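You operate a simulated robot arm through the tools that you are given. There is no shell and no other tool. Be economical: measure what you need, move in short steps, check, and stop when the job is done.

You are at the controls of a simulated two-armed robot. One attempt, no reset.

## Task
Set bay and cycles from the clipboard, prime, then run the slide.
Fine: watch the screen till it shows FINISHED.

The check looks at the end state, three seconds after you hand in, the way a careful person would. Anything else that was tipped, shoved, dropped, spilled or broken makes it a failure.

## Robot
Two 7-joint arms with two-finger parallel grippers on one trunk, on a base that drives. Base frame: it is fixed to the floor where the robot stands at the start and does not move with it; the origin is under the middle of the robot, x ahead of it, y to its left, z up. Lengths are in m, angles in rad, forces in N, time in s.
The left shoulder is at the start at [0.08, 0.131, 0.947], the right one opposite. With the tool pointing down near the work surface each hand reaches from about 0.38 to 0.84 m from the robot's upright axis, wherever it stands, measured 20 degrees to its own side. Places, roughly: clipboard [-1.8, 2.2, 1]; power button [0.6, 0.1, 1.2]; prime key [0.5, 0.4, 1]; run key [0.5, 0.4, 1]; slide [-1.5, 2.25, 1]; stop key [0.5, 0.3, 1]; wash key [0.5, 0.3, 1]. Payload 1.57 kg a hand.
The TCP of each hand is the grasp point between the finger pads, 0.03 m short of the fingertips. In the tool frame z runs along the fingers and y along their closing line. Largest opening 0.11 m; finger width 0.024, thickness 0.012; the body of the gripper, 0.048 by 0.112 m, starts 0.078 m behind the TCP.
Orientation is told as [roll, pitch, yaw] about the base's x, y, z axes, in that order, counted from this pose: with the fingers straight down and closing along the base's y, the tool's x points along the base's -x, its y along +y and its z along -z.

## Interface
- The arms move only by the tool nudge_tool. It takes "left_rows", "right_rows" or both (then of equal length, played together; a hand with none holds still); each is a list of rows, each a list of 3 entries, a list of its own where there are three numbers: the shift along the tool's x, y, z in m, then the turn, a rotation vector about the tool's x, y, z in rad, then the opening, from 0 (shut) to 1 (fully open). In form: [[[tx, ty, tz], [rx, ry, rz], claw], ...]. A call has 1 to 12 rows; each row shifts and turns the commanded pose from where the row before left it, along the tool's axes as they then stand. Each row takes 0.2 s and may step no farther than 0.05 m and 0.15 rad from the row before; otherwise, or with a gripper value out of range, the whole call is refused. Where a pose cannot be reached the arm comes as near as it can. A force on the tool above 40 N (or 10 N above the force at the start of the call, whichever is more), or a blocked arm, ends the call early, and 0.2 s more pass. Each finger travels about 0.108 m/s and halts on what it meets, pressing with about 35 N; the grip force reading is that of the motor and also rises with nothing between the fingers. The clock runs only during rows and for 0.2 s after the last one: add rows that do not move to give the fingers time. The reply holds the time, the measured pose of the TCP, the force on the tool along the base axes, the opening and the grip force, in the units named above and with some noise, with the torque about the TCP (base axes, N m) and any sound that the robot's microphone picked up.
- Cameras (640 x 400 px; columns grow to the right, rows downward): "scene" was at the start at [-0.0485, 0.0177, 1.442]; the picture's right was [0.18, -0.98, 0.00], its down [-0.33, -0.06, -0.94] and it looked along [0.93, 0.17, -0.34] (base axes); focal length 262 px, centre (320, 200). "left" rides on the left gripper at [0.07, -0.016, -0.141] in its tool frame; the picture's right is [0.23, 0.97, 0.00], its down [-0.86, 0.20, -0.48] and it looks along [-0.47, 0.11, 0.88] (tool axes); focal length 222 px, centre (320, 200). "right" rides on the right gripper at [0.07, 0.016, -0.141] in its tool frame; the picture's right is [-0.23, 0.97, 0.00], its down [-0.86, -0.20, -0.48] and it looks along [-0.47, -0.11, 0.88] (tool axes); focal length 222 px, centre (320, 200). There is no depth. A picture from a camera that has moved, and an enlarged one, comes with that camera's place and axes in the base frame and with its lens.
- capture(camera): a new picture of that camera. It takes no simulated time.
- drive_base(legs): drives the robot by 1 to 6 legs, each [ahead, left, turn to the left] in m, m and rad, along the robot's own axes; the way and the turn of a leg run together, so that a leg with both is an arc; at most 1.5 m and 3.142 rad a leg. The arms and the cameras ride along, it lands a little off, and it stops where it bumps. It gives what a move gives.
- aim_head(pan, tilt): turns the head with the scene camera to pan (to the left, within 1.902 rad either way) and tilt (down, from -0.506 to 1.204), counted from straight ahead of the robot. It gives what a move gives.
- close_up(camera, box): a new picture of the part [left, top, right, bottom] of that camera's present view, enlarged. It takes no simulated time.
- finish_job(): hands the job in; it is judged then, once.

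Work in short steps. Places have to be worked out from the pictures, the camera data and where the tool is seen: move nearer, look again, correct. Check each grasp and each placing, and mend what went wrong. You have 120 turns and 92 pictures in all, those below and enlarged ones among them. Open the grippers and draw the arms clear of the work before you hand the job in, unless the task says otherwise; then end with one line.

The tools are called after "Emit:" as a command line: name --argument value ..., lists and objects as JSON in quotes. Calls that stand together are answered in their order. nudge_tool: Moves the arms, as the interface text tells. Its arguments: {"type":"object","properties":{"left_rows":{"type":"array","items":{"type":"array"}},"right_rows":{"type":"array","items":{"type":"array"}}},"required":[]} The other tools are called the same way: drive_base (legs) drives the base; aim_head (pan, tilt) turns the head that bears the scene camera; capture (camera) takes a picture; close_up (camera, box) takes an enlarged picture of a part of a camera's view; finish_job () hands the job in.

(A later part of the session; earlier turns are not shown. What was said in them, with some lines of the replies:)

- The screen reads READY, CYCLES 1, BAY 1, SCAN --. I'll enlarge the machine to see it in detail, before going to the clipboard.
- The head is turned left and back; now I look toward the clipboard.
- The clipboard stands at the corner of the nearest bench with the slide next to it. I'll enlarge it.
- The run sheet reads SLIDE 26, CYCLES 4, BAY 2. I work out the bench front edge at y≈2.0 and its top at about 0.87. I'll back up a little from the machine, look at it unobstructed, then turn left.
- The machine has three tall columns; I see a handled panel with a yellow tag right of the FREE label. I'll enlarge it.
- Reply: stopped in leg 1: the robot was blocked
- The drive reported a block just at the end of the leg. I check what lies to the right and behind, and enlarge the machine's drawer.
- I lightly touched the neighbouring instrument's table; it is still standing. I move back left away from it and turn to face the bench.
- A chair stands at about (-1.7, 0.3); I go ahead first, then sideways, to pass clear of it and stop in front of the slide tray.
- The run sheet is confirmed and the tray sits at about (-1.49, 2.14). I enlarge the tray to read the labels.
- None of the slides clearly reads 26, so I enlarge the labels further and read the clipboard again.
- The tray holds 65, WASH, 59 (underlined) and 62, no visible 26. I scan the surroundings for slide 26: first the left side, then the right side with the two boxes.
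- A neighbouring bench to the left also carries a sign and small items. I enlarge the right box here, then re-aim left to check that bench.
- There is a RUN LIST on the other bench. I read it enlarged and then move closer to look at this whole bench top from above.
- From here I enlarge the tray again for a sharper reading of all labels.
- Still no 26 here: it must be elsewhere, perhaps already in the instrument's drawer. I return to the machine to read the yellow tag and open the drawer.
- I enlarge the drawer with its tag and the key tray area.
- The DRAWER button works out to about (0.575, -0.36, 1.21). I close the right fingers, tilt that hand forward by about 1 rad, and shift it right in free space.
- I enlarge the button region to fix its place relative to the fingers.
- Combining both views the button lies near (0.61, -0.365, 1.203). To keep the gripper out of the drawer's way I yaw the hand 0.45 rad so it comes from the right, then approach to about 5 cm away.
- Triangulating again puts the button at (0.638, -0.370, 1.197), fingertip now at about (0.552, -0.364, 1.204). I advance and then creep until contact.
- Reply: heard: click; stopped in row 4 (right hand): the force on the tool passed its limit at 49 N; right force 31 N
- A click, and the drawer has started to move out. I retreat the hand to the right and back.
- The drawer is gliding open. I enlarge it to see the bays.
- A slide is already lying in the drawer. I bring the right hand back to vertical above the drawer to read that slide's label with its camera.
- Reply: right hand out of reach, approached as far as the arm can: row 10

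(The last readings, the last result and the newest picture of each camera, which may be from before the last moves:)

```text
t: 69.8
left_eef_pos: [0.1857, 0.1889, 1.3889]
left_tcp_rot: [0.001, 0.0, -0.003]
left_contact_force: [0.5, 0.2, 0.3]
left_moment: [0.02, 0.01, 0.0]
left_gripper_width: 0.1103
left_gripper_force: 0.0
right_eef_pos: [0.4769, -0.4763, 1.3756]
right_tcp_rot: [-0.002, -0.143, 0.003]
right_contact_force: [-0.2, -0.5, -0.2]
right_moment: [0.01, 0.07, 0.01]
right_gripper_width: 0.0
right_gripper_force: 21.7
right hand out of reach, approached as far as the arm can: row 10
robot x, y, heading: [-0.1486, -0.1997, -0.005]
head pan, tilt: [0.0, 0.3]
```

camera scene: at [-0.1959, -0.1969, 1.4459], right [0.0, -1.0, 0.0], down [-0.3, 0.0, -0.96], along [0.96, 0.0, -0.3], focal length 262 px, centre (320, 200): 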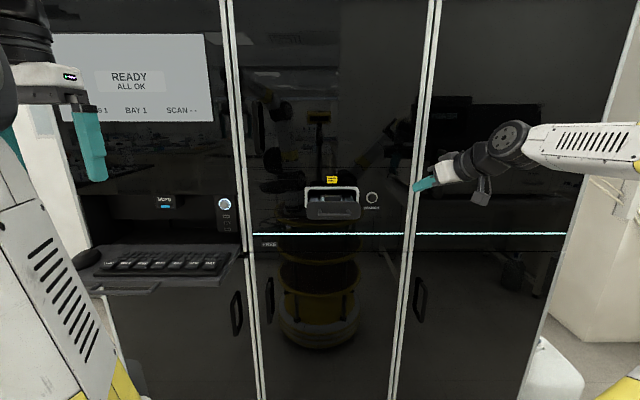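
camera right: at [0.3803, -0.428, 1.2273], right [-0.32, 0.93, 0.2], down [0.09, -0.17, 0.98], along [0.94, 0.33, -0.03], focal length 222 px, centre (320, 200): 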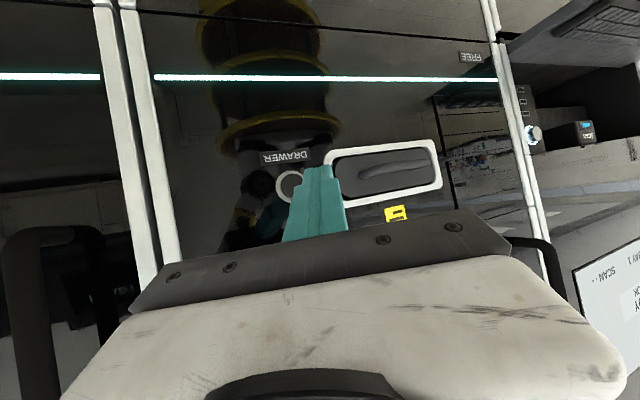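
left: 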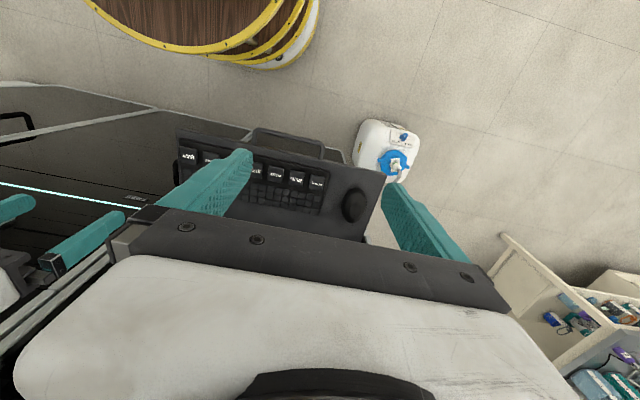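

Now I shift left by 0.21 m over the drawer, slightly back, and look.

Emit:
nudge_tool --right_rows '[[[0.01, 0.042, 0], [0, 0, 0], 0], [[0.01, 0.042, 0], [0, 0, 0], 0], [[0.01, 0.042, 0], [0, 0, 0], 0], [[0.0, 0.042, 0], [0, 0, 0], 0], [[0.0, 0.042, 0], [0, 0, 0], 0]]'

Emit:
capture --camera "right"

```text
t: 71.0
left_eef_pos: [0.186, 0.1887, 1.3886]
left_tcp_rot: [0.0, -0.001, -0.004]
left_contact_force: [0.3, -0.5, -0.5]
left_moment: [0.02, 0.01, 0.01]
left_gripper_width: 0.1102
left_gripper_force: 0.0
right_eef_pos: [0.4453, -0.2671, 1.373]
right_tcp_rot: [-0.003, -0.144, 0.0]
right_contact_force: [-0.4, -0.1, 0.4]
right_moment: [0.02, -0.02, -0.02]
right_gripper_width: 0.0002
right_gripper_force: 21.2
robot x, y, heading: [-0.1486, -0.1975, 0.001]
head pan, tilt: [0.0, 0.3]
```

```text
54 pictures are left
camera right: at [0.3575, -0.2494, 1.5008], right [0.22, 0.97, 0.03], down [0.78, -0.2, 0.6], along [0.59, -0.11, -0.8], focal length 222 px, centre (320, 200)
```

right: 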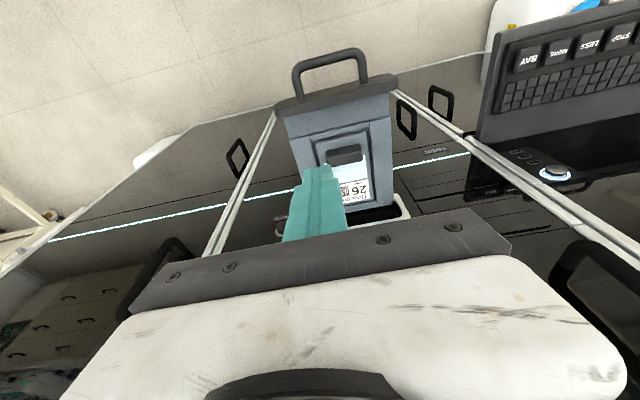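

The slide in the drawer appears to read 26. I enlarge to confirm and see how it sits.

Emit:
close_up --camera "right" --box '[270, 80, 430, 220]'

Emit:
capture --camera "scene"

```text
2.86 times, centred on (350, 150) of right
camera zoom: at [0.3575, -0.2494, 1.5008], right [0.22, 0.97, 0.03], down [0.78, -0.2, 0.6], along [0.59, -0.11, -0.8], focal length 635 px, centre (234, 343)
```

zoom: 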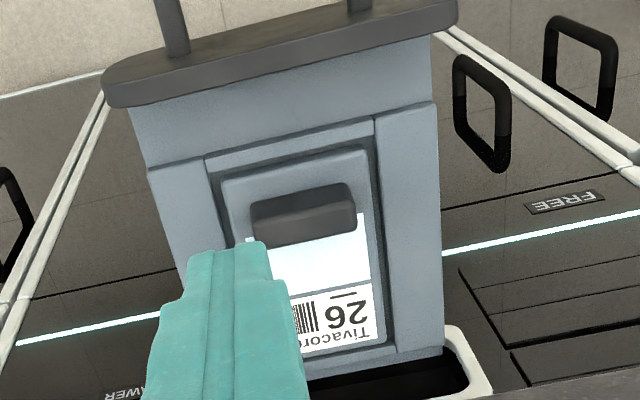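

```text
52 pictures are left
camera scene: at [-0.1958, -0.1971, 1.4459], right [0.0, -1.0, 0.0], down [-0.3, 0.0, -0.96], along [0.96, 0.0, -0.3], focal length 262 px, centre (320, 200)
```

scene: 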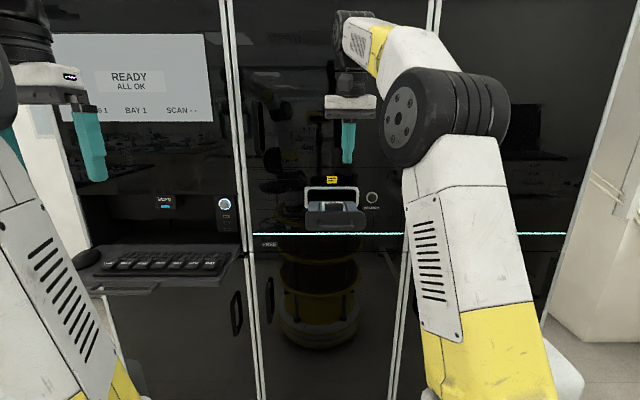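

Confirmed: slide 26 is already in the drawer, right way round. From the start pictures I triangulate the keys at x≈0.485, z≈1.03: BAY y 0.12, MORE 0.172, LESS 0.222, RUN 0.373, PRIME 0.424. I pull the right hand back and shift the base left so the left hand can reach the keys.

Emit:
nudge_tool --right_rows '[[[0.05, 0, -0.01], [0, 0, 0], 0], [[0.05, 0, -0.01], [0, 0, 0], 0], [[0.05, -0.03, 0], [0, 0, 0], 0], [[0.0, -0.05, 0], [0, 0, 0], 0], [[0.0, -0.05, 0], [0, 0, 0], 0]]' --left_rows '[[[0, 0, 0], [0, 0, 0], 0.8], [[0, 0, 0], [0, 0, 0], 0.6], [[0, 0, 0], [0, 0, 0], 0.4], [[0, 0, 0], [0, 0, 0], 0.2], [[0, 0, 0], [0, 0, 0], 0]]'

Emit:
drive_base --legs '[[0, 0.2, 0]]'

Emit:
aim_head --pan 0.3 --tilt 0.35

Emit:
capture --camera "scene"

```text
refused: row 1 steps farther than a row can; nothing moved
```

```text
t: 72.5
left_eef_pos: [0.1862, 0.3906, 1.3876]
left_tcp_rot: [0.001, 0.0, -0.004]
left_contact_force: [-0.7, 0.5, 0.0]
left_moment: [0.04, 0.01, 0.01]
left_gripper_width: 0.1099
left_gripper_force: 0.1
right_eef_pos: [0.4475, -0.065, 1.3723]
right_tcp_rot: [-0.003, -0.147, -0.002]
right_contact_force: [1.2, 0.8, -0.1]
right_moment: [0.05, 0.01, -0.03]
right_gripper_width: 0.0001
right_gripper_force: 21.4
robot x, y, heading: [-0.1433, 0.0013, -0.004]
head pan, tilt: [0.0, 0.3]
```

```text
t: 73.3
left_eef_pos: [0.1865, 0.391, 1.3891]
left_tcp_rot: [0.002, 0.001, -0.005]
left_contact_force: [0.3, -0.7, -0.3]
left_moment: [0.01, 0.01, 0.03]
left_gripper_width: 0.11
left_gripper_force: 0.1
right_eef_pos: [0.4472, -0.0651, 1.3733]
right_tcp_rot: [-0.003, -0.145, 0.0]
right_contact_force: [0.7, -0.2, 0.0]
right_moment: [0.01, 0.01, -0.02]
right_gripper_width: 0.0
right_gripper_force: 21.5
robot x, y, heading: [-0.149, 0.0058, -0.002]
head pan, tilt: [0.3, 0.351]
```

```text
51 pictures are left
camera scene: at [-0.1994, 0.0325, 1.4412], right [0.29, -0.96, 0.0], down [-0.33, -0.1, -0.94], along [0.9, 0.27, -0.34], focal length 262 px, centre (320, 200)
```

scene: 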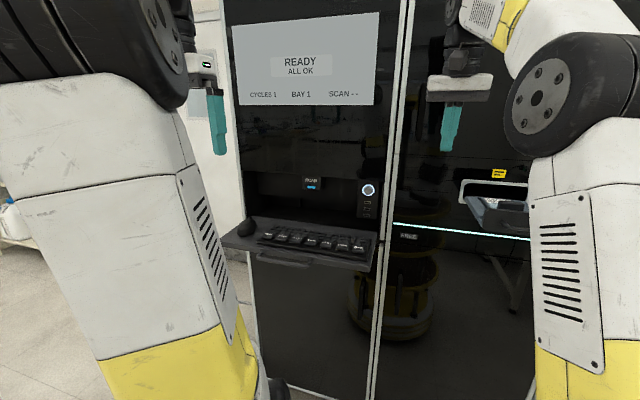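

The right hand is clear of the screen and keys. I close the left fingers, moving that hand toward above BAY: target TCP (0.47, 0.12, 1.15).

Emit:
nudge_tool --left_rows '[[[-0.035, -0.033, 0.02], [0, 0, 0], 0.8], [[-0.035, -0.033, 0.02], [0, 0, 0], 0.6], [[-0.035, -0.034, 0.02], [0, 0, 0], 0.4], [[-0.035, -0.034, 0.02], [0, 0, 0], 0.2], [[-0.035, -0.034, 0.02], [0, 0, 0], 0], [[-0.035, -0.034, 0.02], [0, 0, 0], 0], [[-0.035, -0.034, 0.02], [0, 0, 0], 0], [[-0.037, -0.034, 0.02], [0, 0, 0], 0], [[-0.01, 0, 0.04], [0, 0, 0], 0], [[0, 0, 0.04], [0, 0, 0], 0]]'

Emit:
close_up --camera "scene" --box '[220, 160, 412, 280]'

Emit:
capture --camera "left"

```text
refused: row 1 steps farther than a row can; nothing moved
```

```text
3.33 times, centred on (316, 220) of scene
camera zoom: at [-0.1994, 0.0325, 1.4412], right [0.29, -0.96, 0.0], down [-0.33, -0.1, -0.94], along [0.9, 0.27, -0.34], focal length 873 px, centre (333, 133)
```

zoom: 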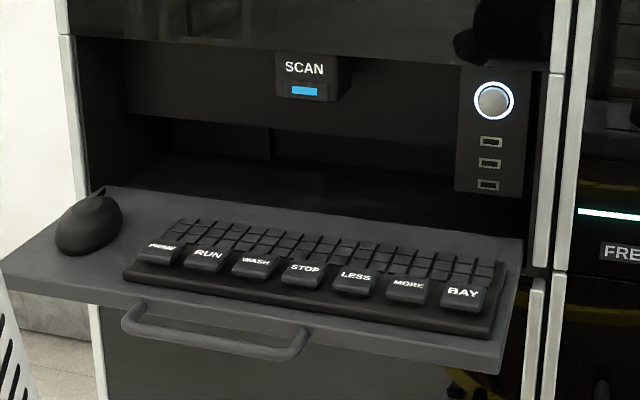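

```text
49 pictures are left
camera left: at [0.1179, 0.3752, 1.5305], right [-0.22, 0.97, 0.0], down [0.86, 0.2, 0.48], along [0.47, 0.11, -0.88], focal length 222 px, centre (320, 200)
```

left: 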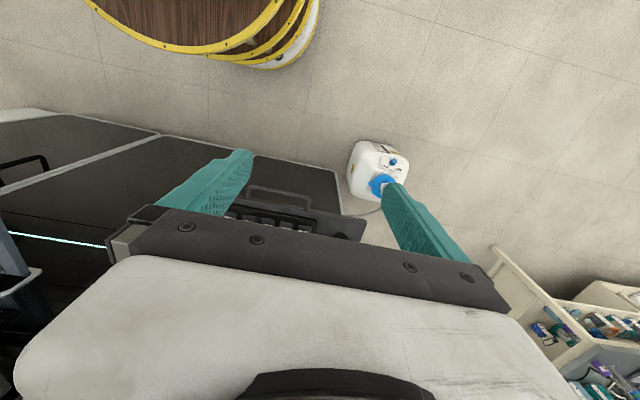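

The step was slightly too large; I retry with shorter steps (straight line to TCP (0.475, 0.12, 1.15)).

Emit:
nudge_tool --left_rows '[[[-0.0289, -0.0271, 0.0239], [0, 0, 0], 0.8], [[-0.0289, -0.0271, 0.0239], [0, 0, 0], 0.6], [[-0.0289, -0.0271, 0.0239], [0, 0, 0], 0.4], [[-0.0289, -0.0271, 0.0239], [0, 0, 0], 0.2], [[-0.0289, -0.0271, 0.0239], [0, 0, 0], 0], [[-0.0289, -0.0271, 0.0239], [0, 0, 0], 0], [[-0.0289, -0.0271, 0.0239], [0, 0, 0], 0], [[-0.0289, -0.0271, 0.0239], [0, 0, 0], 0], [[-0.0289, -0.0271, 0.0239], [0, 0, 0], 0], [[-0.0289, -0.0271, 0.0239], [0, 0, 0], 0]]'

Emit:
capture --camera "left"

Emit:
close_up --camera "scene" --box '[220, 160, 412, 280]'

```text
t: 75.5
left_eef_pos: [0.4746, 0.1198, 1.1491]
left_tcp_rot: [0.001, -0.002, -0.002]
left_contact_force: [0.1, 1.1, -0.4]
left_moment: [-0.03, -0.08, 0.01]
left_gripper_width: 0.0
left_gripper_force: 21.4
right_eef_pos: [0.4475, -0.0656, 1.3727]
right_tcp_rot: [-0.005, -0.144, 0.001]
right_contact_force: [-0.7, 0.1, -0.3]
right_moment: [-0.01, -0.04, 0.01]
right_gripper_width: 0.0
right_gripper_force: 22.1
robot x, y, heading: [-0.1488, 0.0046, 0.006]
head pan, tilt: [0.3, 0.351]
```

```text
48 pictures are left
camera left: at [0.4062, 0.1038, 1.2914], right [-0.22, 0.97, 0.0], down [0.86, 0.2, 0.48], along [0.47, 0.11, -0.88], focal length 222 px, centre (320, 200)
```

left: 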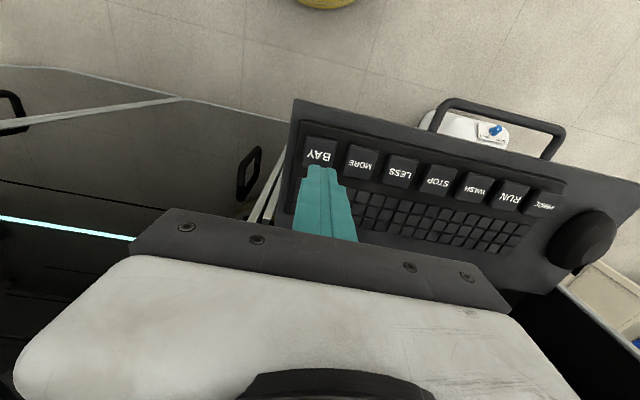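

```text
3.33 times, centred on (316, 220) of scene
camera zoom: at [-0.1997, 0.0327, 1.4412], right [0.29, -0.96, 0.0], down [-0.33, -0.1, -0.94], along [0.9, 0.27, -0.34], focal length 873 px, centre (333, 133)
```

zoom: 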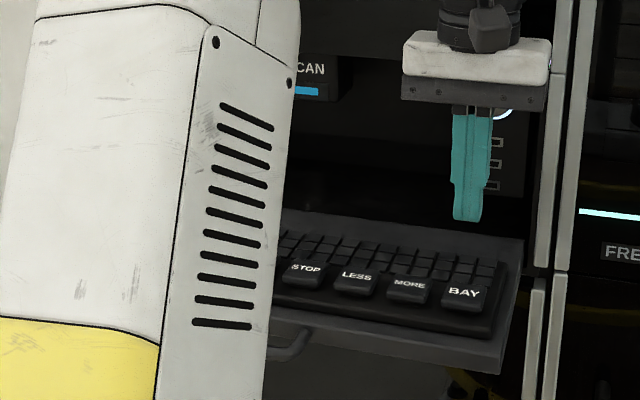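

Both cameras put BAY at about (0.483, 0.122, 1.04); the fingertip is at (0.475, 0.120, 1.119). I align, then lower in small steps until a click.

Emit:
nudge_tool --left_rows '[[[-0.009, 0.003, 0.02], [0, 0, 0], 0], [[0, 0, 0.03], [0, 0, 0], 0], [[0, 0, 0.012], [0, 0, 0], 0], [[0, 0, 0.006], [0, 0, 0], 0], [[0, 0, 0.004], [0, 0, 0], 0], [[0, 0, 0.004], [0, 0, 0], 0]]'

Emit:
capture --camera "scene"

```text
t: 77.0
left_eef_pos: [0.4827, 0.1216, 1.0729]
left_tcp_rot: [-0.001, 0.001, -0.004]
left_contact_force: [-0.3, 0.3, 1.2]
left_moment: [0.0, 0.01, 0.01]
left_gripper_width: 0.0
left_gripper_force: 21.8
right_eef_pos: [0.4473, -0.065, 1.3734]
right_tcp_rot: [-0.002, -0.145, 0.0]
right_contact_force: [-0.5, 0.2, 0.4]
right_moment: [0.0, -0.01, -0.02]
right_gripper_width: 0.0001
right_gripper_force: 21.6
robot x, y, heading: [-0.1455, 0.007, -0.005]
head pan, tilt: [0.3, 0.351]
```

```text
46 pictures are left
camera scene: at [-0.1994, 0.0325, 1.4412], right [0.29, -0.96, 0.0], down [-0.33, -0.1, -0.94], along [0.9, 0.27, -0.34], focal length 262 px, centre (320, 200)
```

scene: 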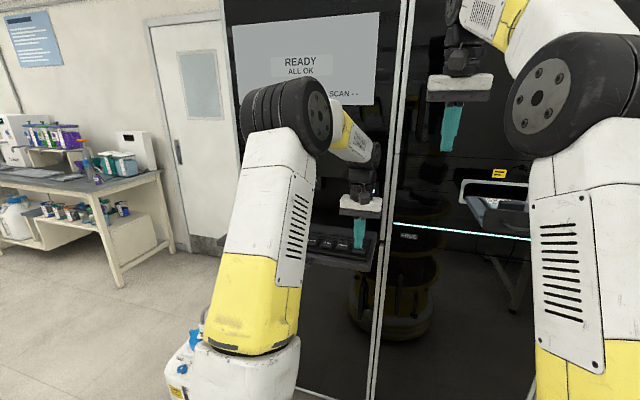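

No contact yet at tip z 1.043; I keep creeping down.

Emit:
nudge_tool --left_rows '[[[0, 0, 0.004], [0, 0, 0], 0], [[0, 0, 0.003], [0, 0, 0], 0], [[0, 0, 0.003], [0, 0, 0], 0], [[0, 0, 0.003], [0, 0, 0], 0]]'

```text
t: 78.0
left_eef_pos: [0.4859, 0.1225, 1.0682]
left_tcp_rot: [-0.001, -0.015, -0.004]
left_contact_force: [-2.3, 0.0, 23.6]
left_moment: [0.02, 0.22, 0.07]
left_gripper_width: 0.0
left_gripper_force: 21.6
right_eef_pos: [0.4467, -0.0642, 1.3731]
right_tcp_rot: [-0.001, -0.147, 0.001]
right_contact_force: [0.1, 0.1, -0.7]
right_moment: [0.03, -0.03, 0.0]
right_gripper_width: 0.0003
right_gripper_force: 21.2
robot x, y, heading: [-0.1473, 0.0075, 0.002]
head pan, tilt: [0.3, 0.351]
heard: click
stopped in row 4 (left hand): the force on the tool passed its limit at 42 N (the readings are from after the stop); the commanded pose is now the measured one
```

A click: BAY pressed once. I lift and look at the screen.

Emit:
nudge_tool --left_rows '[[[0, 0, -0.02], [0, 0, 0], 0], [[0.003, 0, -0.01], [0, 0.015, 0], 0]]'

Emit:
close_up --camera "scene" --box '[224, 0, 400, 110]'

```text
t: 78.6
left_eef_pos: [0.4821, 0.1231, 1.0943]
left_tcp_rot: [0.0, 0.009, -0.003]
left_contact_force: [-0.1, -0.1, -0.8]
left_moment: [0.0, -0.04, 0.02]
left_gripper_width: 0.0
left_gripper_force: 21.9
right_eef_pos: [0.4462, -0.0643, 1.3717]
right_tcp_rot: [-0.002, -0.144, 0.001]
right_contact_force: [-0.1, 0.1, -0.5]
right_moment: [0.0, 0.02, -0.01]
right_gripper_width: 0.0001
right_gripper_force: 21.6
robot x, y, heading: [-0.1483, 0.0033, -0.001]
head pan, tilt: [0.3, 0.351]
```

```text
3.64 times, centred on (312, 55) of scene
camera zoom: at [-0.1994, 0.0325, 1.4412], right [0.29, -0.96, 0.0], down [-0.33, -0.1, -0.94], along [0.9, 0.27, -0.34], focal length 953 px, centre (349, 727)
```

zoom: 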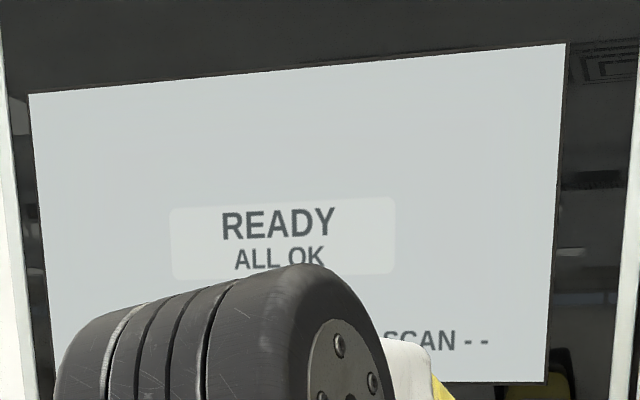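

The elbow hides CYCLES/BAY, so I will count clicks and check afterwards. Next: MORE, one press as a trial (target y 0.172).

Emit:
nudge_tool --left_rows '[[[-0.002, 0.0485, 0], [0, 0, 0], 0], [[0, 0, 0.015], [0, 0, 0], 0], [[0, 0, 0.01], [0, 0, 0], 0], [[0, 0, 0.003], [0, 0, 0], 0], [[0, 0, 0.003], [0, 0, 0], 0], [[0, 0, -0.02], [0, 0, 0], 0]]'

Emit:
close_up --camera "scene" --box '[224, 60, 400, 280]'

```text
t: 80.0
left_eef_pos: [0.4838, 0.1708, 1.0816]
left_tcp_rot: [-0.002, 0.01, -0.005]
left_contact_force: [-0.6, 0.4, 0.0]
left_moment: [-0.01, 0.01, -0.01]
left_gripper_width: 0.0
left_gripper_force: 21.2
right_eef_pos: [0.4475, -0.0648, 1.3729]
right_tcp_rot: [-0.001, -0.146, -0.001]
right_contact_force: [1.3, -0.9, -0.5]
right_moment: [0.02, 0.02, -0.01]
right_gripper_width: 0.0
right_gripper_force: 20.9
robot x, y, heading: [-0.1489, 0.0024, -0.002]
head pan, tilt: [0.3, 0.351]
heard: click
```

```text
1.82 times, centred on (312, 170) of scene
camera zoom: at [-0.1993, 0.0326, 1.4412], right [0.29, -0.96, 0.0], down [-0.33, -0.1, -0.94], along [0.9, 0.27, -0.34], focal length 476 px, centre (334, 254)
```

zoom: 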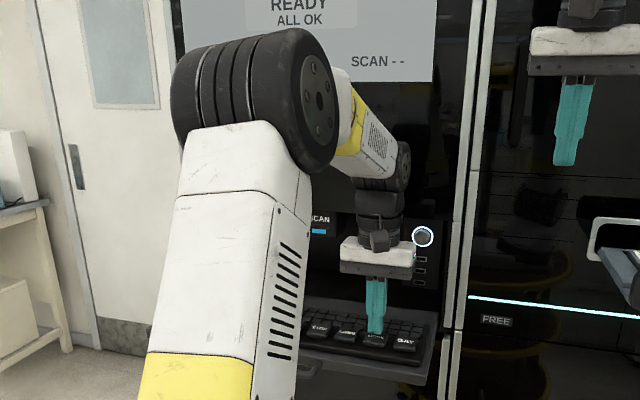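

MORE clicked once without tripping. Two more presses of the same depth.

Emit:
nudge_tool --left_rows '[[[0, 0, 0.012], [0, 0, 0], 0], [[0, 0, 0.005], [0, 0, 0], 0], [[0, 0, 0.003], [0, 0, 0], 0], [[0, 0, -0.02], [0, 0, 0], 0], [[0, 0, 0], [0, 0, 0], 0], [[0, 0, 0.012], [0, 0, 0], 0], [[0, 0, 0.005], [0, 0, 0], 0], [[0, 0, 0.003], [0, 0, 0], 0], [[0, 0, -0.025], [0, 0, 0], 0], [[0, 0, -0.04], [0, 0, 0], 0]]'

```text
t: 82.2
left_eef_pos: [0.485, 0.1706, 1.1271]
left_tcp_rot: [0.003, 0.01, -0.005]
left_contact_force: [0.7, -0.3, -0.3]
left_moment: [-0.04, 0.03, 0.02]
left_gripper_width: 0.0
left_gripper_force: 21.7
right_eef_pos: [0.4473, -0.0655, 1.3728]
right_tcp_rot: [-0.002, -0.144, 0.003]
right_contact_force: [0.1, -0.6, 0.0]
right_moment: [0.03, 0.01, 0.02]
right_gripper_width: 0.0
right_gripper_force: 21.1
robot x, y, heading: [-0.1494, 0.005, -0.004]
head pan, tilt: [0.3, 0.351]
heard: click, click
```

Two clicks. I retract the left hand to view the whole screen.

Emit:
nudge_tool --left_rows '[[[0.02, 0.022, -0.035], [0, 0, 0], 0], [[0.027, 0.022, -0.03], [0, 0, 0], 0], [[0.03, 0.022, -0.027], [0, 0, 0], 0], [[0.03, 0.022, -0.027], [0, 0, 0], 0], [[0.03, 0.022, -0.027], [0, 0, 0], 0], [[0.03, 0.022, -0.027], [0, 0, 0], 0], [[0.03, 0.022, -0.027], [0, 0, 0], 0], [[0.03, 0.022, -0.027], [0, 0, 0], 0], [[0.03, 0.022, -0.025], [0, 0, 0], 0], [[0.03, 0.022, 0], [0, 0, 0], 0]]'

Emit:
capture --camera "scene"

```text
t: 84.4
left_eef_pos: [0.1993, 0.3891, 1.3812]
left_tcp_rot: [0.001, 0.007, -0.005]
left_contact_force: [0.0, 0.3, -0.4]
left_moment: [0.03, 0.02, 0.01]
left_gripper_width: 0.0001
left_gripper_force: 21.3
right_eef_pos: [0.4465, -0.0652, 1.3736]
right_tcp_rot: [-0.002, -0.144, 0.001]
right_contact_force: [0.7, 0.1, -0.3]
right_moment: [0.04, 0.01, 0.0]
right_gripper_width: 0.0
right_gripper_force: 21.0
robot x, y, heading: [-0.151, 0.0046, -0.006]
head pan, tilt: [0.3, 0.351]
```

```text
43 pictures are left
camera scene: at [-0.1992, 0.0324, 1.4412], right [0.29, -0.96, 0.0], down [-0.33, -0.1, -0.94], along [0.9, 0.27, -0.34], focal length 262 px, centre (320, 200)
```

scene: 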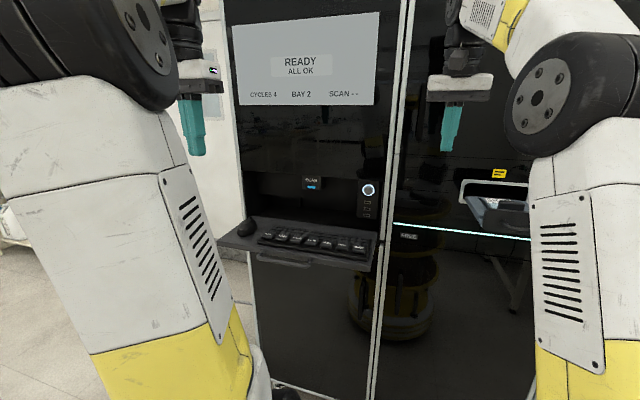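

The screen shows CYCLES 4, BAY 2. SCAN is still "--". I first close the drawer to see whether the machine reads the slide itself: shift the base right again and prepare the right hand.

Emit:
drive_base --legs '[[0, -0.2, 0]]'

Emit:
nudge_tool --right_rows '[[[0, -0.05, 0], [0, 0, 0], 0], [[0, -0.05, 0], [0, 0, 0], 0], [[0, -0.05, 0], [0, 0, 0], 0], [[0, -0.03, 0], [0, -0.15, 0], 0], [[0, 0, 0], [0, -0.15, 0], 0], [[0, 0, 0], [0, -0.15, 0], 0], [[0, 0, 0], [0, -0.15, 0], 0], [[0, 0, 0], [0, -0.15, 0], 0], [[0, 0, 0], [0, -0.15, 0], 0], [[0, 0, 0], [-0.13, 0, -0.0747], 0], [[0, 0, 0], [-0.13, 0, -0.0747], 0], [[0, 0, 0], [-0.13, 0, -0.0747], 0]]'

```text
t: 86.0
left_eef_pos: [0.1988, 0.1905, 1.3817]
left_tcp_rot: [0.0, 0.006, -0.003]
left_contact_force: [0.6, 0.6, -0.6]
left_moment: [0.01, -0.01, 0.02]
left_gripper_width: 0.0
left_gripper_force: 21.2
right_eef_pos: [0.4466, -0.2656, 1.374]
right_tcp_rot: [0.0, -0.146, 0.0]
right_contact_force: [-0.2, -0.6, 0.0]
right_moment: [-0.06, 0.01, -0.01]
right_gripper_width: 0.0002
right_gripper_force: 21.1
robot x, y, heading: [-0.1521, -0.1967, -0.005]
head pan, tilt: [0.3, 0.351]
```

```text
t: 88.6
left_eef_pos: [0.1983, 0.1904, 1.3812]
left_tcp_rot: [-0.001, 0.005, -0.004]
left_contact_force: [-1.0, 0.1, 0.1]
left_moment: [-0.03, 0.01, -0.01]
left_gripper_width: 0.0
left_gripper_force: 21.5
right_eef_pos: [0.4474, -0.4445, 1.374]
right_tcp_rot: [0.003, -1.045, 0.449]
right_contact_force: [-0.5, 0.2, 0.0]
right_moment: [0.0, -0.02, -0.03]
right_gripper_width: 0.0001
right_gripper_force: 21.4
robot x, y, heading: [-0.1486, -0.1978, 0.002]
head pan, tilt: [0.3, 0.351]
```

I move to just in front of the button and press it as before.

Emit:
nudge_tool --right_rows '[[[0.0149, 0.001, 0.038], [0, 0, 0], 0], [[0.0149, 0.001, 0.038], [0, 0, 0], 0], [[0.0149, 0.001, 0.038], [0, 0, 0], 0], [[0.0149, 0.001, 0.038], [0, 0, 0], 0], [[0.0149, 0.001, 0.038], [0, 0, 0], 0], [[-0.0063, -0.0047, 0.013], [0, 0, 0], 0], [[-0.0063, -0.0047, 0.013], [0, 0, 0], 0], [[-0.0022, -0.0022, 0.0039], [0, 0, 0], 0], [[-0.0022, -0.0022, 0.0039], [0, 0, 0], 0], [[0.004, 0.004, -0.03], [0, 0, 0], 0], [[0.0, -0.005, -0.045], [0, 0, 0], 0], [[0, -0.02, -0.045], [0, 0, 0], 0]]'

Emit:
aim_head --pan 0.1 --tilt 0.3

Emit:
capture --camera "scene"

```text
t: 91.2
left_eef_pos: [0.199, 0.1911, 1.3812]
left_tcp_rot: [0.001, 0.007, -0.004]
left_contact_force: [0.6, 1.0, 0.3]
left_moment: [0.0, 0.07, 0.01]
left_gripper_width: 0.0
left_gripper_force: 21.0
right_eef_pos: [0.511, -0.4451, 1.2678]
right_tcp_rot: [-0.001, -1.044, 0.453]
right_contact_force: [-0.1, 0.1, 0.1]
right_moment: [-0.02, -0.02, -0.03]
right_gripper_width: 0.0
right_gripper_force: 20.7
robot x, y, heading: [-0.1491, -0.1986, -0.004]
head pan, tilt: [0.3, 0.351]
heard: click
```

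```text
t: 91.9
left_eef_pos: [0.1991, 0.1897, 1.3815]
left_tcp_rot: [-0.002, 0.007, -0.004]
left_contact_force: [0.4, -0.5, 0.8]
left_moment: [0.0, -0.05, -0.02]
left_gripper_width: 0.0
left_gripper_force: 21.6
right_eef_pos: [0.5111, -0.4452, 1.269]
right_tcp_rot: [0.0, -1.045, 0.45]
right_contact_force: [0.4, -0.8, 1.1]
right_moment: [0.0, 0.02, 0.0]
right_gripper_width: 0.0001
right_gripper_force: 21.5
robot x, y, heading: [-0.1457, -0.1974, -0.008]
head pan, tilt: [0.099, 0.3]
```

```text
42 pictures are left
camera scene: at [-0.1962, -0.1856, 1.4459], right [0.1, -1.0, 0.0], down [-0.29, -0.03, -0.96], along [0.95, 0.09, -0.3], focal length 262 px, centre (320, 200)
```

scene: 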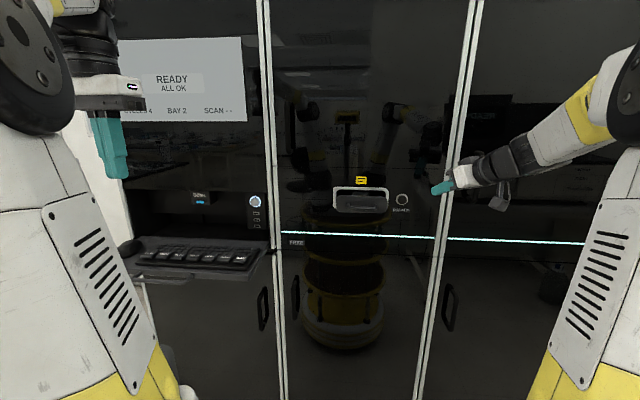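

The drawer is closing. I wait a second and recheck the screen.

Emit:
nudge_tool --right_rows '[[[0, 0, 0], [0, 0, 0], 0], [[0, 0, 0], [0, 0, 0], 0], [[0, 0, 0], [0, 0, 0], 0], [[0, 0, 0], [0, 0, 0], 0], [[0, 0, 0], [0, 0, 0], 0], [[0, 0, 0], [0, 0, 0], 0]]'

Emit:
close_up --camera "scene" --box '[110, 30, 430, 230]'

```text
t: 93.3
left_eef_pos: [0.1993, 0.1909, 1.3803]
left_tcp_rot: [0.0, 0.006, -0.004]
left_contact_force: [-0.1, 0.3, -0.2]
left_moment: [-0.04, 0.02, 0.01]
left_gripper_width: 0.0002
left_gripper_force: 21.2
right_eef_pos: [0.5112, -0.4448, 1.268]
right_tcp_rot: [0.001, -1.042, 0.45]
right_contact_force: [0.1, 0.1, -0.5]
right_moment: [0.0, -0.01, -0.02]
right_gripper_width: 0.0001
right_gripper_force: 21.7
robot x, y, heading: [-0.1518, -0.1947, -0.005]
head pan, tilt: [0.099, 0.3]
```

```text
2.00 times, centred on (270, 130) of scene
camera zoom: at [-0.1962, -0.1857, 1.4459], right [0.1, -1.0, 0.0], down [-0.29, -0.03, -0.96], along [0.95, 0.09, -0.3], focal length 524 px, centre (420, 340)
```

zoom: 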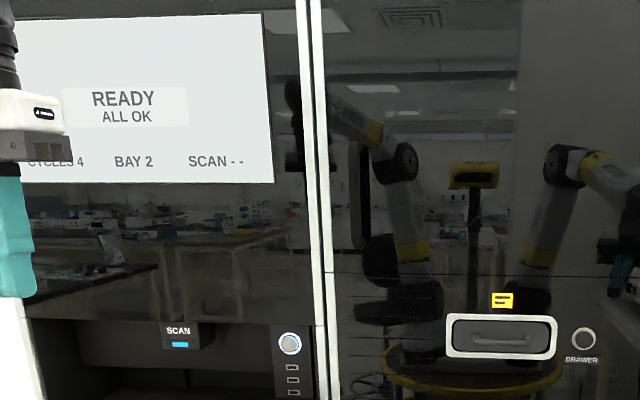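

Drawer shut, SCAN still "--". Next is PRIME: I pull back the right hand, shift the base left, and bring the left hand above PRIME.

Emit:
nudge_tool --right_rows '[[[0, 0, -0.045], [0, 0, 0], 0], [[0, 0, -0.045], [0, 0, 0], 0], [[0, 0, -0.045], [0, 0, 0], 0]]'

Emit:
drive_base --legs '[[0, 0.2, 0]]'

Emit:
nudge_tool --left_rows '[[[-0.0317, 0.0038, 0.0301], [0, 0, 0], 0], [[-0.0317, 0.0038, 0.0301], [0, 0, 0], 0], [[-0.0317, 0.0038, 0.0301], [0, 0, 0], 0], [[-0.0317, 0.0038, 0.0301], [0, 0, 0], 0], [[-0.0317, 0.0038, 0.0301], [0, 0, 0], 0], [[-0.0317, 0.0038, 0.0301], [0, 0, 0], 0], [[-0.0317, 0.0038, 0.0301], [0, 0, 0], 0], [[-0.0317, 0.0038, 0.0301], [0, 0, 0], 0], [[-0.0317, 0.0038, 0.0301], [0, 0, 0], 0]]'

Emit:
capture --camera "left"

```text
t: 94.1
left_eef_pos: [0.1993, 0.1907, 1.3807]
left_tcp_rot: [0.001, 0.006, -0.004]
left_contact_force: [0.4, 0.0, 0.0]
left_moment: [-0.02, 0.02, -0.02]
left_gripper_width: 0.0
left_gripper_force: 21.0
right_eef_pos: [0.4067, -0.4964, 1.3373]
right_tcp_rot: [0.001, -1.043, 0.45]
right_contact_force: [-0.9, 0.8, -0.1]
right_moment: [-0.03, -0.05, 0.05]
right_gripper_width: 0.0
right_gripper_force: 21.7
robot x, y, heading: [-0.15, -0.1976, -0.001]
head pan, tilt: [0.099, 0.3]
```

```text
t: 95.7
left_eef_pos: [0.201, 0.3904, 1.3809]
left_tcp_rot: [0.001, 0.007, -0.006]
left_contact_force: [0.6, -0.3, 0.7]
left_moment: [0.01, -0.02, -0.02]
left_gripper_width: 0.0
left_gripper_force: 21.0
right_eef_pos: [0.4078, -0.2979, 1.3367]
right_tcp_rot: [0.0, -1.045, 0.45]
right_contact_force: [-0.5, -0.4, 0.8]
right_moment: [0.0, 0.02, 0.02]
right_gripper_width: 0.0
right_gripper_force: 20.2
robot x, y, heading: [-0.1483, 0.0058, 0.001]
head pan, tilt: [0.099, 0.3]
```

```text
t: 97.7
left_eef_pos: [0.4822, 0.4235, 1.1079]
left_tcp_rot: [-0.002, 0.007, -0.004]
left_contact_force: [0.0, -0.5, 0.3]
left_moment: [0.0, -0.04, 0.01]
left_gripper_width: 0.0001
left_gripper_force: 21.3
right_eef_pos: [0.4085, -0.2963, 1.3345]
right_tcp_rot: [0.001, -1.044, 0.45]
right_contact_force: [-0.6, 0.5, -0.1]
right_moment: [0.02, -0.01, -0.01]
right_gripper_width: 0.0002
right_gripper_force: 21.0
robot x, y, heading: [-0.146, 0.0061, -0.002]
head pan, tilt: [0.099, 0.3]
```

```text
40 pictures are left
camera left: at [0.4147, 0.4071, 1.2503], right [-0.22, 0.97, 0.0], down [0.86, 0.2, 0.47], along [0.46, 0.11, -0.88], focal length 222 px, centre (320, 200)
```

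left: 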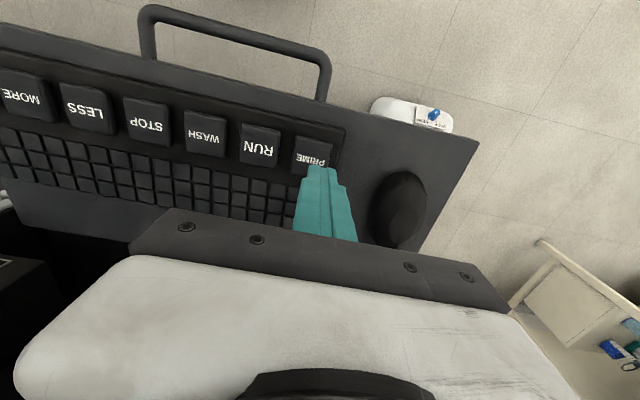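

PRIME is centred at about (0.481, 0.416). I shift 7 mm and press once.

Emit:
nudge_tool --left_rows '[[[0, -0.0065, 0.012], [0, 0, 0], 0], [[0, 0, 0.015], [0, 0, 0], 0], [[0, 0, 0.01], [0, 0, 0], 0], [[0, 0, 0.004], [0, 0, 0], 0], [[0, 0, 0.003], [0, 0, 0], 0], [[0, 0, -0.02], [0, 0, 0], 0], [[0, 0, -0.04], [0, 0, 0], 0]]'

Emit:
close_up --camera "scene" --box '[150, 0, 390, 150]'

```text
t: 99.3
left_eef_pos: [0.4829, 0.4161, 1.1236]
left_tcp_rot: [-0.001, 0.008, -0.003]
left_contact_force: [-0.4, 0.9, 0.1]
left_moment: [-0.01, 0.0, 0.0]
left_gripper_width: 0.0002
left_gripper_force: 21.2
right_eef_pos: [0.4079, -0.2959, 1.3356]
right_tcp_rot: [0.001, -1.042, 0.45]
right_contact_force: [0.7, -0.8, 0.3]
right_moment: [0.02, -0.04, -0.03]
right_gripper_width: 0.0002
right_gripper_force: 21.4
robot x, y, heading: [-0.149, 0.004, -0.001]
head pan, tilt: [0.099, 0.3]
heard: click
```

```text
2.67 times, centred on (270, 75) of scene
camera zoom: at [-0.1953, 0.0148, 1.4459], right [0.1, -1.0, 0.0], down [-0.29, -0.03, -0.96], along [0.95, 0.09, -0.3], focal length 698 px, centre (453, 533)
```

zoom: 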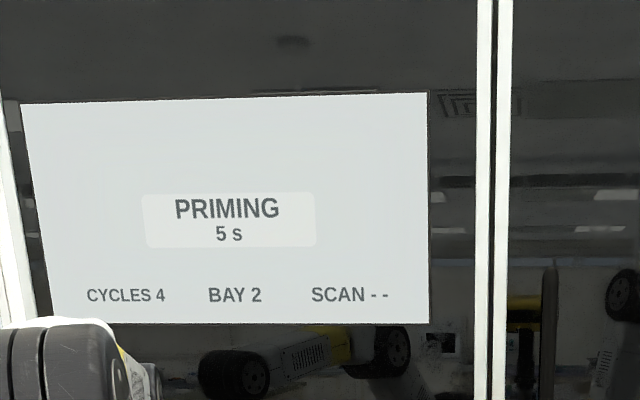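

PRIMING, 5 s left. I wait through it and look again.

Emit:
nudge_tool --left_rows '[[[0, 0, 0], [0, 0, 0], 0], [[0, 0, 0], [0, 0, 0], 0], [[0, 0, 0], [0, 0, 0], 0], [[0, 0, 0], [0, 0, 0], 0], [[0, 0, 0], [0, 0, 0], 0], [[0, 0, 0], [0, 0, 0], 0], [[0, 0, 0], [0, 0, 0], 0], [[0, 0, 0], [0, 0, 0], 0], [[0, 0, 0], [0, 0, 0], 0], [[0, 0, 0], [0, 0, 0], 0], [[0, 0, 0], [0, 0, 0], 0], [[0, 0, 0], [0, 0, 0], 0]]'

Emit:
nudge_tool --left_rows '[[[0, 0, 0], [0, 0, 0], 0], [[0, 0, 0], [0, 0, 0], 0], [[0, 0, 0], [0, 0, 0], 0], [[0, 0, 0], [0, 0, 0], 0], [[0, 0, 0], [0, 0, 0], 0], [[0, 0, 0], [0, 0, 0], 0], [[0, 0, 0], [0, 0, 0], 0], [[0, 0, 0], [0, 0, 0], 0], [[0, 0, 0], [0, 0, 0], 0], [[0, 0, 0], [0, 0, 0], 0], [[0, 0, 0], [0, 0, 0], 0], [[0, 0, 0], [0, 0, 0], 0]]'

Emit:
nudge_tool --left_rows '[[[0, 0, 0], [0, 0, 0], 0], [[0, 0, 0], [0, 0, 0], 0], [[0, 0, 0], [0, 0, 0], 0]]'

Emit:
close_up --camera "scene" --box '[150, 0, 390, 150]'

```text
t: 101.9
left_eef_pos: [0.4831, 0.4171, 1.1246]
left_tcp_rot: [0.0, 0.008, -0.005]
left_contact_force: [-0.4, -0.1, 0.8]
left_moment: [0.0, 0.01, -0.02]
left_gripper_width: 0.0001
left_gripper_force: 21.3
right_eef_pos: [0.4076, -0.2955, 1.3358]
right_tcp_rot: [-0.001, -1.042, 0.449]
right_contact_force: [0.9, 0.2, -0.7]
right_moment: [0.0, 0.0, -0.01]
right_gripper_width: 0.0001
right_gripper_force: 20.9
robot x, y, heading: [-0.1515, 0.0043, -0.006]
head pan, tilt: [0.099, 0.3]
```

```text
t: 104.5
left_eef_pos: [0.4835, 0.4161, 1.1237]
left_tcp_rot: [0.002, 0.006, -0.005]
left_contact_force: [-0.6, 0.4, -0.3]
left_moment: [0.01, 0.0, -0.02]
left_gripper_width: 0.0001
left_gripper_force: 21.5
right_eef_pos: [0.4074, -0.2968, 1.3362]
right_tcp_rot: [0.001, -1.043, 0.45]
right_contact_force: [0.3, 0.1, 0.0]
right_moment: [0.0, 0.0, 0.01]
right_gripper_width: 0.0
right_gripper_force: 21.5
robot x, y, heading: [-0.148, 0.0051, 0.003]
head pan, tilt: [0.099, 0.3]
```

```text
t: 105.3
left_eef_pos: [0.4841, 0.416, 1.1256]
left_tcp_rot: [0.0, 0.007, -0.005]
left_contact_force: [1.2, 0.0, 0.9]
left_moment: [-0.01, -0.03, 0.02]
left_gripper_width: 0.0002
left_gripper_force: 21.6
right_eef_pos: [0.4082, -0.2945, 1.3368]
right_tcp_rot: [0.0, -1.043, 0.451]
right_contact_force: [-0.1, -0.2, -0.4]
right_moment: [0.0, 0.02, -0.01]
right_gripper_width: 0.0001
right_gripper_force: 21.3
robot x, y, heading: [-0.1508, 0.0047, -0.005]
head pan, tilt: [0.099, 0.3]
```

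```text
2.67 times, centred on (270, 75) of scene
camera zoom: at [-0.1954, 0.0147, 1.4459], right [0.1, -1.0, 0.0], down [-0.29, -0.03, -0.96], along [0.95, 0.09, -0.3], focal length 698 px, centre (453, 533)
```

zoom: 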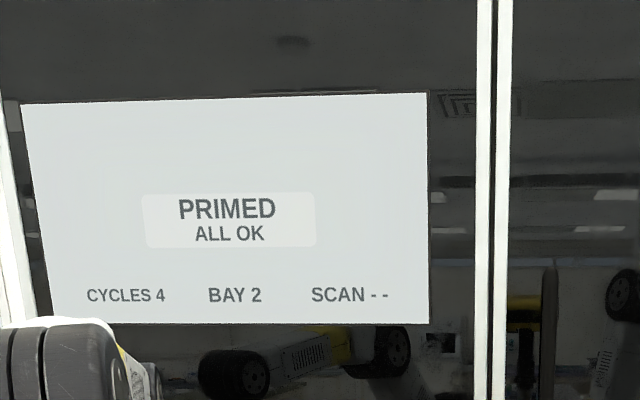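

PRIMED, ALL OK, CYCLES 4, BAY 2, slide 26 in the closed drawer. I move to RUN at y≈0.365 and press it once.

Emit:
nudge_tool --left_rows '[[[0, -0.049, 0], [0, 0, 0], 0], [[0, -0.002, 0.028], [0, 0, 0], 0], [[0, 0, 0.015], [0, 0, 0], 0], [[0, 0, 0.01], [0, 0, 0], 0], [[0, 0, 0.004], [0, 0, 0], 0], [[0, 0, 0.003], [0, 0, 0], 0], [[0, 0, -0.02], [0, 0, 0], 0], [[0, 0, -0.04], [0, 0, 0], 0]]'

Emit:
close_up --camera "scene" --box '[150, 0, 390, 150]'

```text
t: 107.1
left_eef_pos: [0.4829, 0.3652, 1.1239]
left_tcp_rot: [0.0, 0.011, -0.005]
left_contact_force: [-0.7, 0.2, 1.2]
left_moment: [0.0, 0.02, -0.03]
left_gripper_width: 0.0001
left_gripper_force: 21.1
right_eef_pos: [0.4086, -0.2963, 1.3361]
right_tcp_rot: [0.001, -1.044, 0.451]
right_contact_force: [0.5, -0.3, 0.6]
right_moment: [-0.01, 0.02, 0.01]
right_gripper_width: 0.0
right_gripper_force: 22.3
robot x, y, heading: [-0.1477, 0.0023, -0.004]
head pan, tilt: [0.099, 0.3]
heard: click
```

```text
2.67 times, centred on (270, 75) of scene
camera zoom: at [-0.1952, 0.0148, 1.4459], right [0.1, -1.0, 0.0], down [-0.29, -0.03, -0.96], along [0.95, 0.09, -0.3], focal length 698 px, centre (453, 533)
```

zoom: 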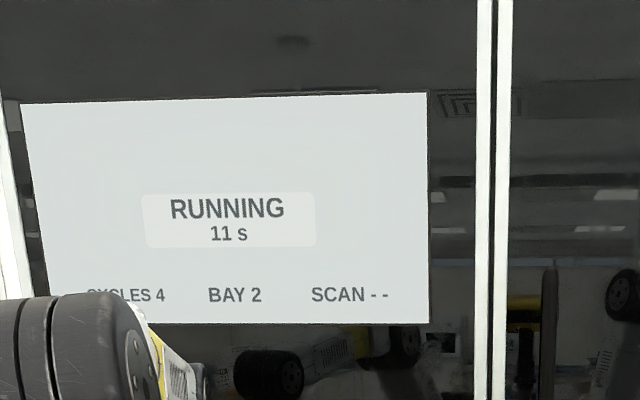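

RUNNING, 11 s. I retract the left arm and open the grippers while it runs, then look.

Emit:
nudge_tool --left_rows '[[[0.02, 0, -0.035], [0, 0, 0], 0], [[0.027, 0, -0.03], [0, 0, 0], 0], [[0.03, 0, -0.03], [0, 0, 0], 0], [[0.03, 0, -0.03], [0, 0, 0], 0], [[0.03, 0, -0.03], [0, 0, 0], 0.2], [[0.03, 0, -0.03], [0, 0, 0], 0.4], [[0.03, 0, -0.03], [0, 0, 0], 0.6], [[0.03, 0, -0.03], [0, 0, 0], 0.8], [[0.03, 0, -0.02], [0, 0, 0], 1], [[0, 0, 0], [0, 0, 0], 1], [[0, 0, 0], [0, 0, 0], 1], [[0, 0, 0], [0, 0, 0], 1]]' --right_rows '[[[0, 0, -0.03], [0, 0, 0], 0], [[0, 0, -0.03], [0, 0, 0], 0], [[0, 0, -0.02], [0, 0, 0], 0], [[0, 0, 0], [0, 0, 0], 0], [[0, 0, 0], [0, 0, 0], 0.2], [[0, 0, 0], [0, 0, 0], 0.4], [[0, 0, 0], [0, 0, 0], 0.6], [[0, 0, 0], [0, 0, 0], 0.8], [[0, 0, 0], [0, 0, 0], 1], [[0, 0, 0], [0, 0, 0], 1], [[0, 0, 0], [0, 0, 0], 1], [[0, 0, 0], [0, 0, 0], 1]]'

Emit:
nudge_tool --left_rows '[[[0, 0, 0], [0, 0, 0], 1], [[0, 0, 0], [0, 0, 0], 1], [[0, 0, 0], [0, 0, 0], 1], [[0, 0, 0], [0, 0, 0], 1], [[0, 0, 0], [0, 0, 0], 1], [[0, 0, 0], [0, 0, 0], 1], [[0, 0, 0], [0, 0, 0], 1], [[0, 0, 0], [0, 0, 0], 1], [[0, 0, 0], [0, 0, 0], 1], [[0, 0, 0], [0, 0, 0], 1], [[0, 0, 0], [0, 0, 0], 1], [[0, 0, 0], [0, 0, 0], 1]]'

Emit:
nudge_tool --left_rows '[[[0, 0, 0], [0, 0, 0], 1], [[0, 0, 0], [0, 0, 0], 1], [[0, 0, 0], [0, 0, 0], 1], [[0, 0, 0], [0, 0, 0], 1], [[0, 0, 0], [0, 0, 0], 1], [[0, 0, 0], [0, 0, 0], 1], [[0, 0, 0], [0, 0, 0], 1], [[0, 0, 0], [0, 0, 0], 1], [[0, 0, 0], [0, 0, 0], 1], [[0, 0, 0], [0, 0, 0], 1], [[0, 0, 0], [0, 0, 0], 1], [[0, 0, 0], [0, 0, 0], 1]]'

Emit:
nudge_tool --left_rows '[[[0, 0, 0], [0, 0, 0], 1], [[0, 0, 0], [0, 0, 0], 1], [[0, 0, 0], [0, 0, 0], 1], [[0, 0, 0], [0, 0, 0], 1], [[0, 0, 0], [0, 0, 0], 1], [[0, 0, 0], [0, 0, 0], 1], [[0, 0, 0], [0, 0, 0], 1], [[0, 0, 0], [0, 0, 0], 1], [[0, 0, 0], [0, 0, 0], 1], [[0, 0, 0], [0, 0, 0], 1], [[0, 0, 0], [0, 0, 0], 1], [[0, 0, 0], [0, 0, 0], 1]]'

Emit:
capture --camera "scene"

```text
t: 109.7
left_eef_pos: [0.2283, 0.3666, 1.391]
left_tcp_rot: [0.001, 0.007, -0.006]
left_contact_force: [0.3, -0.5, 0.1]
left_moment: [0.01, -0.03, -0.04]
left_gripper_width: 0.1102
left_gripper_force: 0.1
right_eef_pos: [0.3447, -0.3259, 1.3764]
right_tcp_rot: [0.0, -1.045, 0.45]
right_contact_force: [-0.1, 0.2, 0.2]
right_moment: [0.01, 0.02, 0.01]
right_gripper_width: 0.11
right_gripper_force: 0.1
robot x, y, heading: [-0.1476, 0.0019, -0.002]
head pan, tilt: [0.099, 0.3]
```

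```text
t: 112.3
left_eef_pos: [0.2276, 0.3672, 1.3918]
left_tcp_rot: [-0.001, 0.007, -0.005]
left_contact_force: [0.2, 0.0, -0.8]
left_moment: [-0.01, 0.01, 0.04]
left_gripper_width: 0.1099
left_gripper_force: 0.1
right_eef_pos: [0.3448, -0.325, 1.3755]
right_tcp_rot: [-0.001, -1.043, 0.451]
right_contact_force: [0.7, -0.2, 0.0]
right_moment: [0.03, 0.0, 0.02]
right_gripper_width: 0.1099
right_gripper_force: 0.0
robot x, y, heading: [-0.1465, 0.0038, -0.004]
head pan, tilt: [0.099, 0.3]
```

```text
t: 114.9
left_eef_pos: [0.2275, 0.3657, 1.391]
left_tcp_rot: [0.0, 0.006, -0.005]
left_contact_force: [-1.2, 0.5, 0.0]
left_moment: [-0.03, 0.0, 0.01]
left_gripper_width: 0.1099
left_gripper_force: 0.1
right_eef_pos: [0.3453, -0.3252, 1.3762]
right_tcp_rot: [-0.001, -1.045, 0.452]
right_contact_force: [0.5, -0.2, -0.4]
right_moment: [0.0, -0.02, 0.02]
right_gripper_width: 0.1102
right_gripper_force: 0.0
robot x, y, heading: [-0.1477, 0.0068, -0.002]
head pan, tilt: [0.099, 0.3]
```

```text
t: 117.5
left_eef_pos: [0.227, 0.3663, 1.3924]
left_tcp_rot: [-0.001, 0.007, -0.006]
left_contact_force: [-0.5, 0.4, 1.0]
left_moment: [0.03, 0.04, -0.04]
left_gripper_width: 0.1097
left_gripper_force: 0.0
right_eef_pos: [0.3442, -0.3257, 1.3757]
right_tcp_rot: [-0.001, -1.044, 0.451]
right_contact_force: [-0.3, 0.4, -0.3]
right_moment: [0.02, 0.01, -0.02]
right_gripper_width: 0.11
right_gripper_force: 0.0
robot x, y, heading: [-0.1501, 0.005, -0.007]
head pan, tilt: [0.099, 0.3]
```

```text
36 pictures are left
camera scene: at [-0.1955, 0.0147, 1.4459], right [0.1, -1.0, 0.0], down [-0.29, -0.03, -0.96], along [0.95, 0.09, -0.3], focal length 262 px, centre (320, 200)
```

scene: 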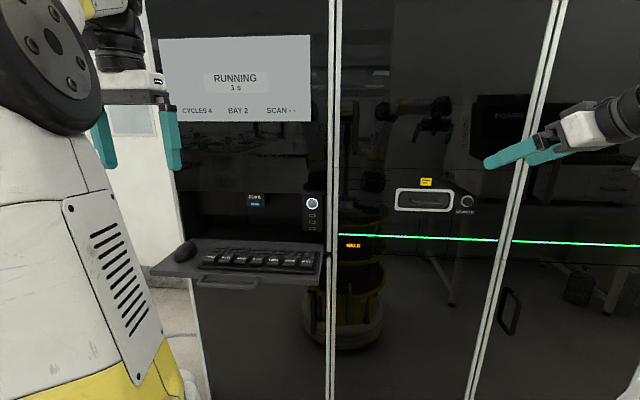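

One second is left on the counter and the lock light is on (HELD). I wait a little more.

Emit:
nudge_tool --left_rows '[[[0, 0, 0], [0, 0, 0], 1], [[0, 0, 0], [0, 0, 0], 1], [[0, 0, 0], [0, 0, 0], 1], [[0, 0, 0], [0, 0, 0], 1], [[0, 0, 0], [0, 0, 0], 1], [[0, 0, 0], [0, 0, 0], 1], [[0, 0, 0], [0, 0, 0], 1], [[0, 0, 0], [0, 0, 0], 1], [[0, 0, 0], [0, 0, 0], 1], [[0, 0, 0], [0, 0, 0], 1]]'

Emit:
capture --camera "scene"

```text
t: 119.7
left_eef_pos: [0.2268, 0.3673, 1.3917]
left_tcp_rot: [-0.001, 0.007, -0.005]
left_contact_force: [-0.1, 1.1, 0.3]
left_moment: [0.01, 0.01, 0.0]
left_gripper_width: 0.1098
left_gripper_force: 0.0
right_eef_pos: [0.345, -0.3255, 1.3765]
right_tcp_rot: [0.003, -1.042, 0.45]
right_contact_force: [-0.4, -0.2, -0.2]
right_moment: [-0.04, -0.01, -0.01]
right_gripper_width: 0.1098
right_gripper_force: 0.1
robot x, y, heading: [-0.1518, 0.0051, -0.006]
head pan, tilt: [0.099, 0.3]
```

```text
35 pictures are left
camera scene: at [-0.1955, 0.0147, 1.4459], right [0.1, -1.0, 0.0], down [-0.29, -0.03, -0.96], along [0.95, 0.09, -0.3], focal length 262 px, centre (320, 200)
```

scene: 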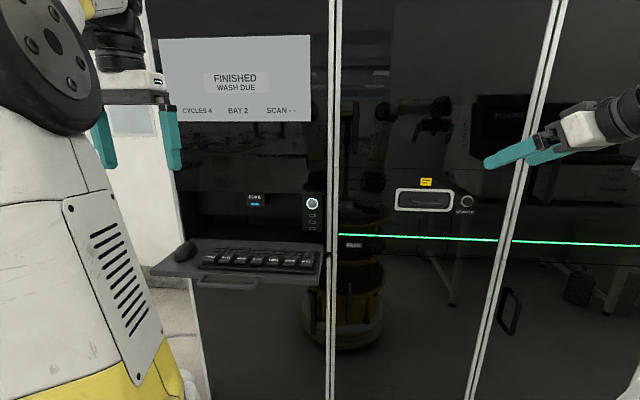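

The screen shows FINISHED (CYCLES 4, BAY 2; "WASH DUE" is a later step that was not asked for). The grippers are open and the arms clear, so I hand in.

Emit:
finish_job

```text
The job is handed in.
```

I ran slide 26 with bay 2 and 4 cycles after priming, and the screen now shows FINISHED. Slide 26 was already in the machine's drawer. The SCAN field stayed at "--" throughout because I never scanned the slide, and the machine ran without it. The screen also shows WASH DUE, which I left alone. Early on the base lightly bumped the neighbouring instrument's table; nothing looked moved.
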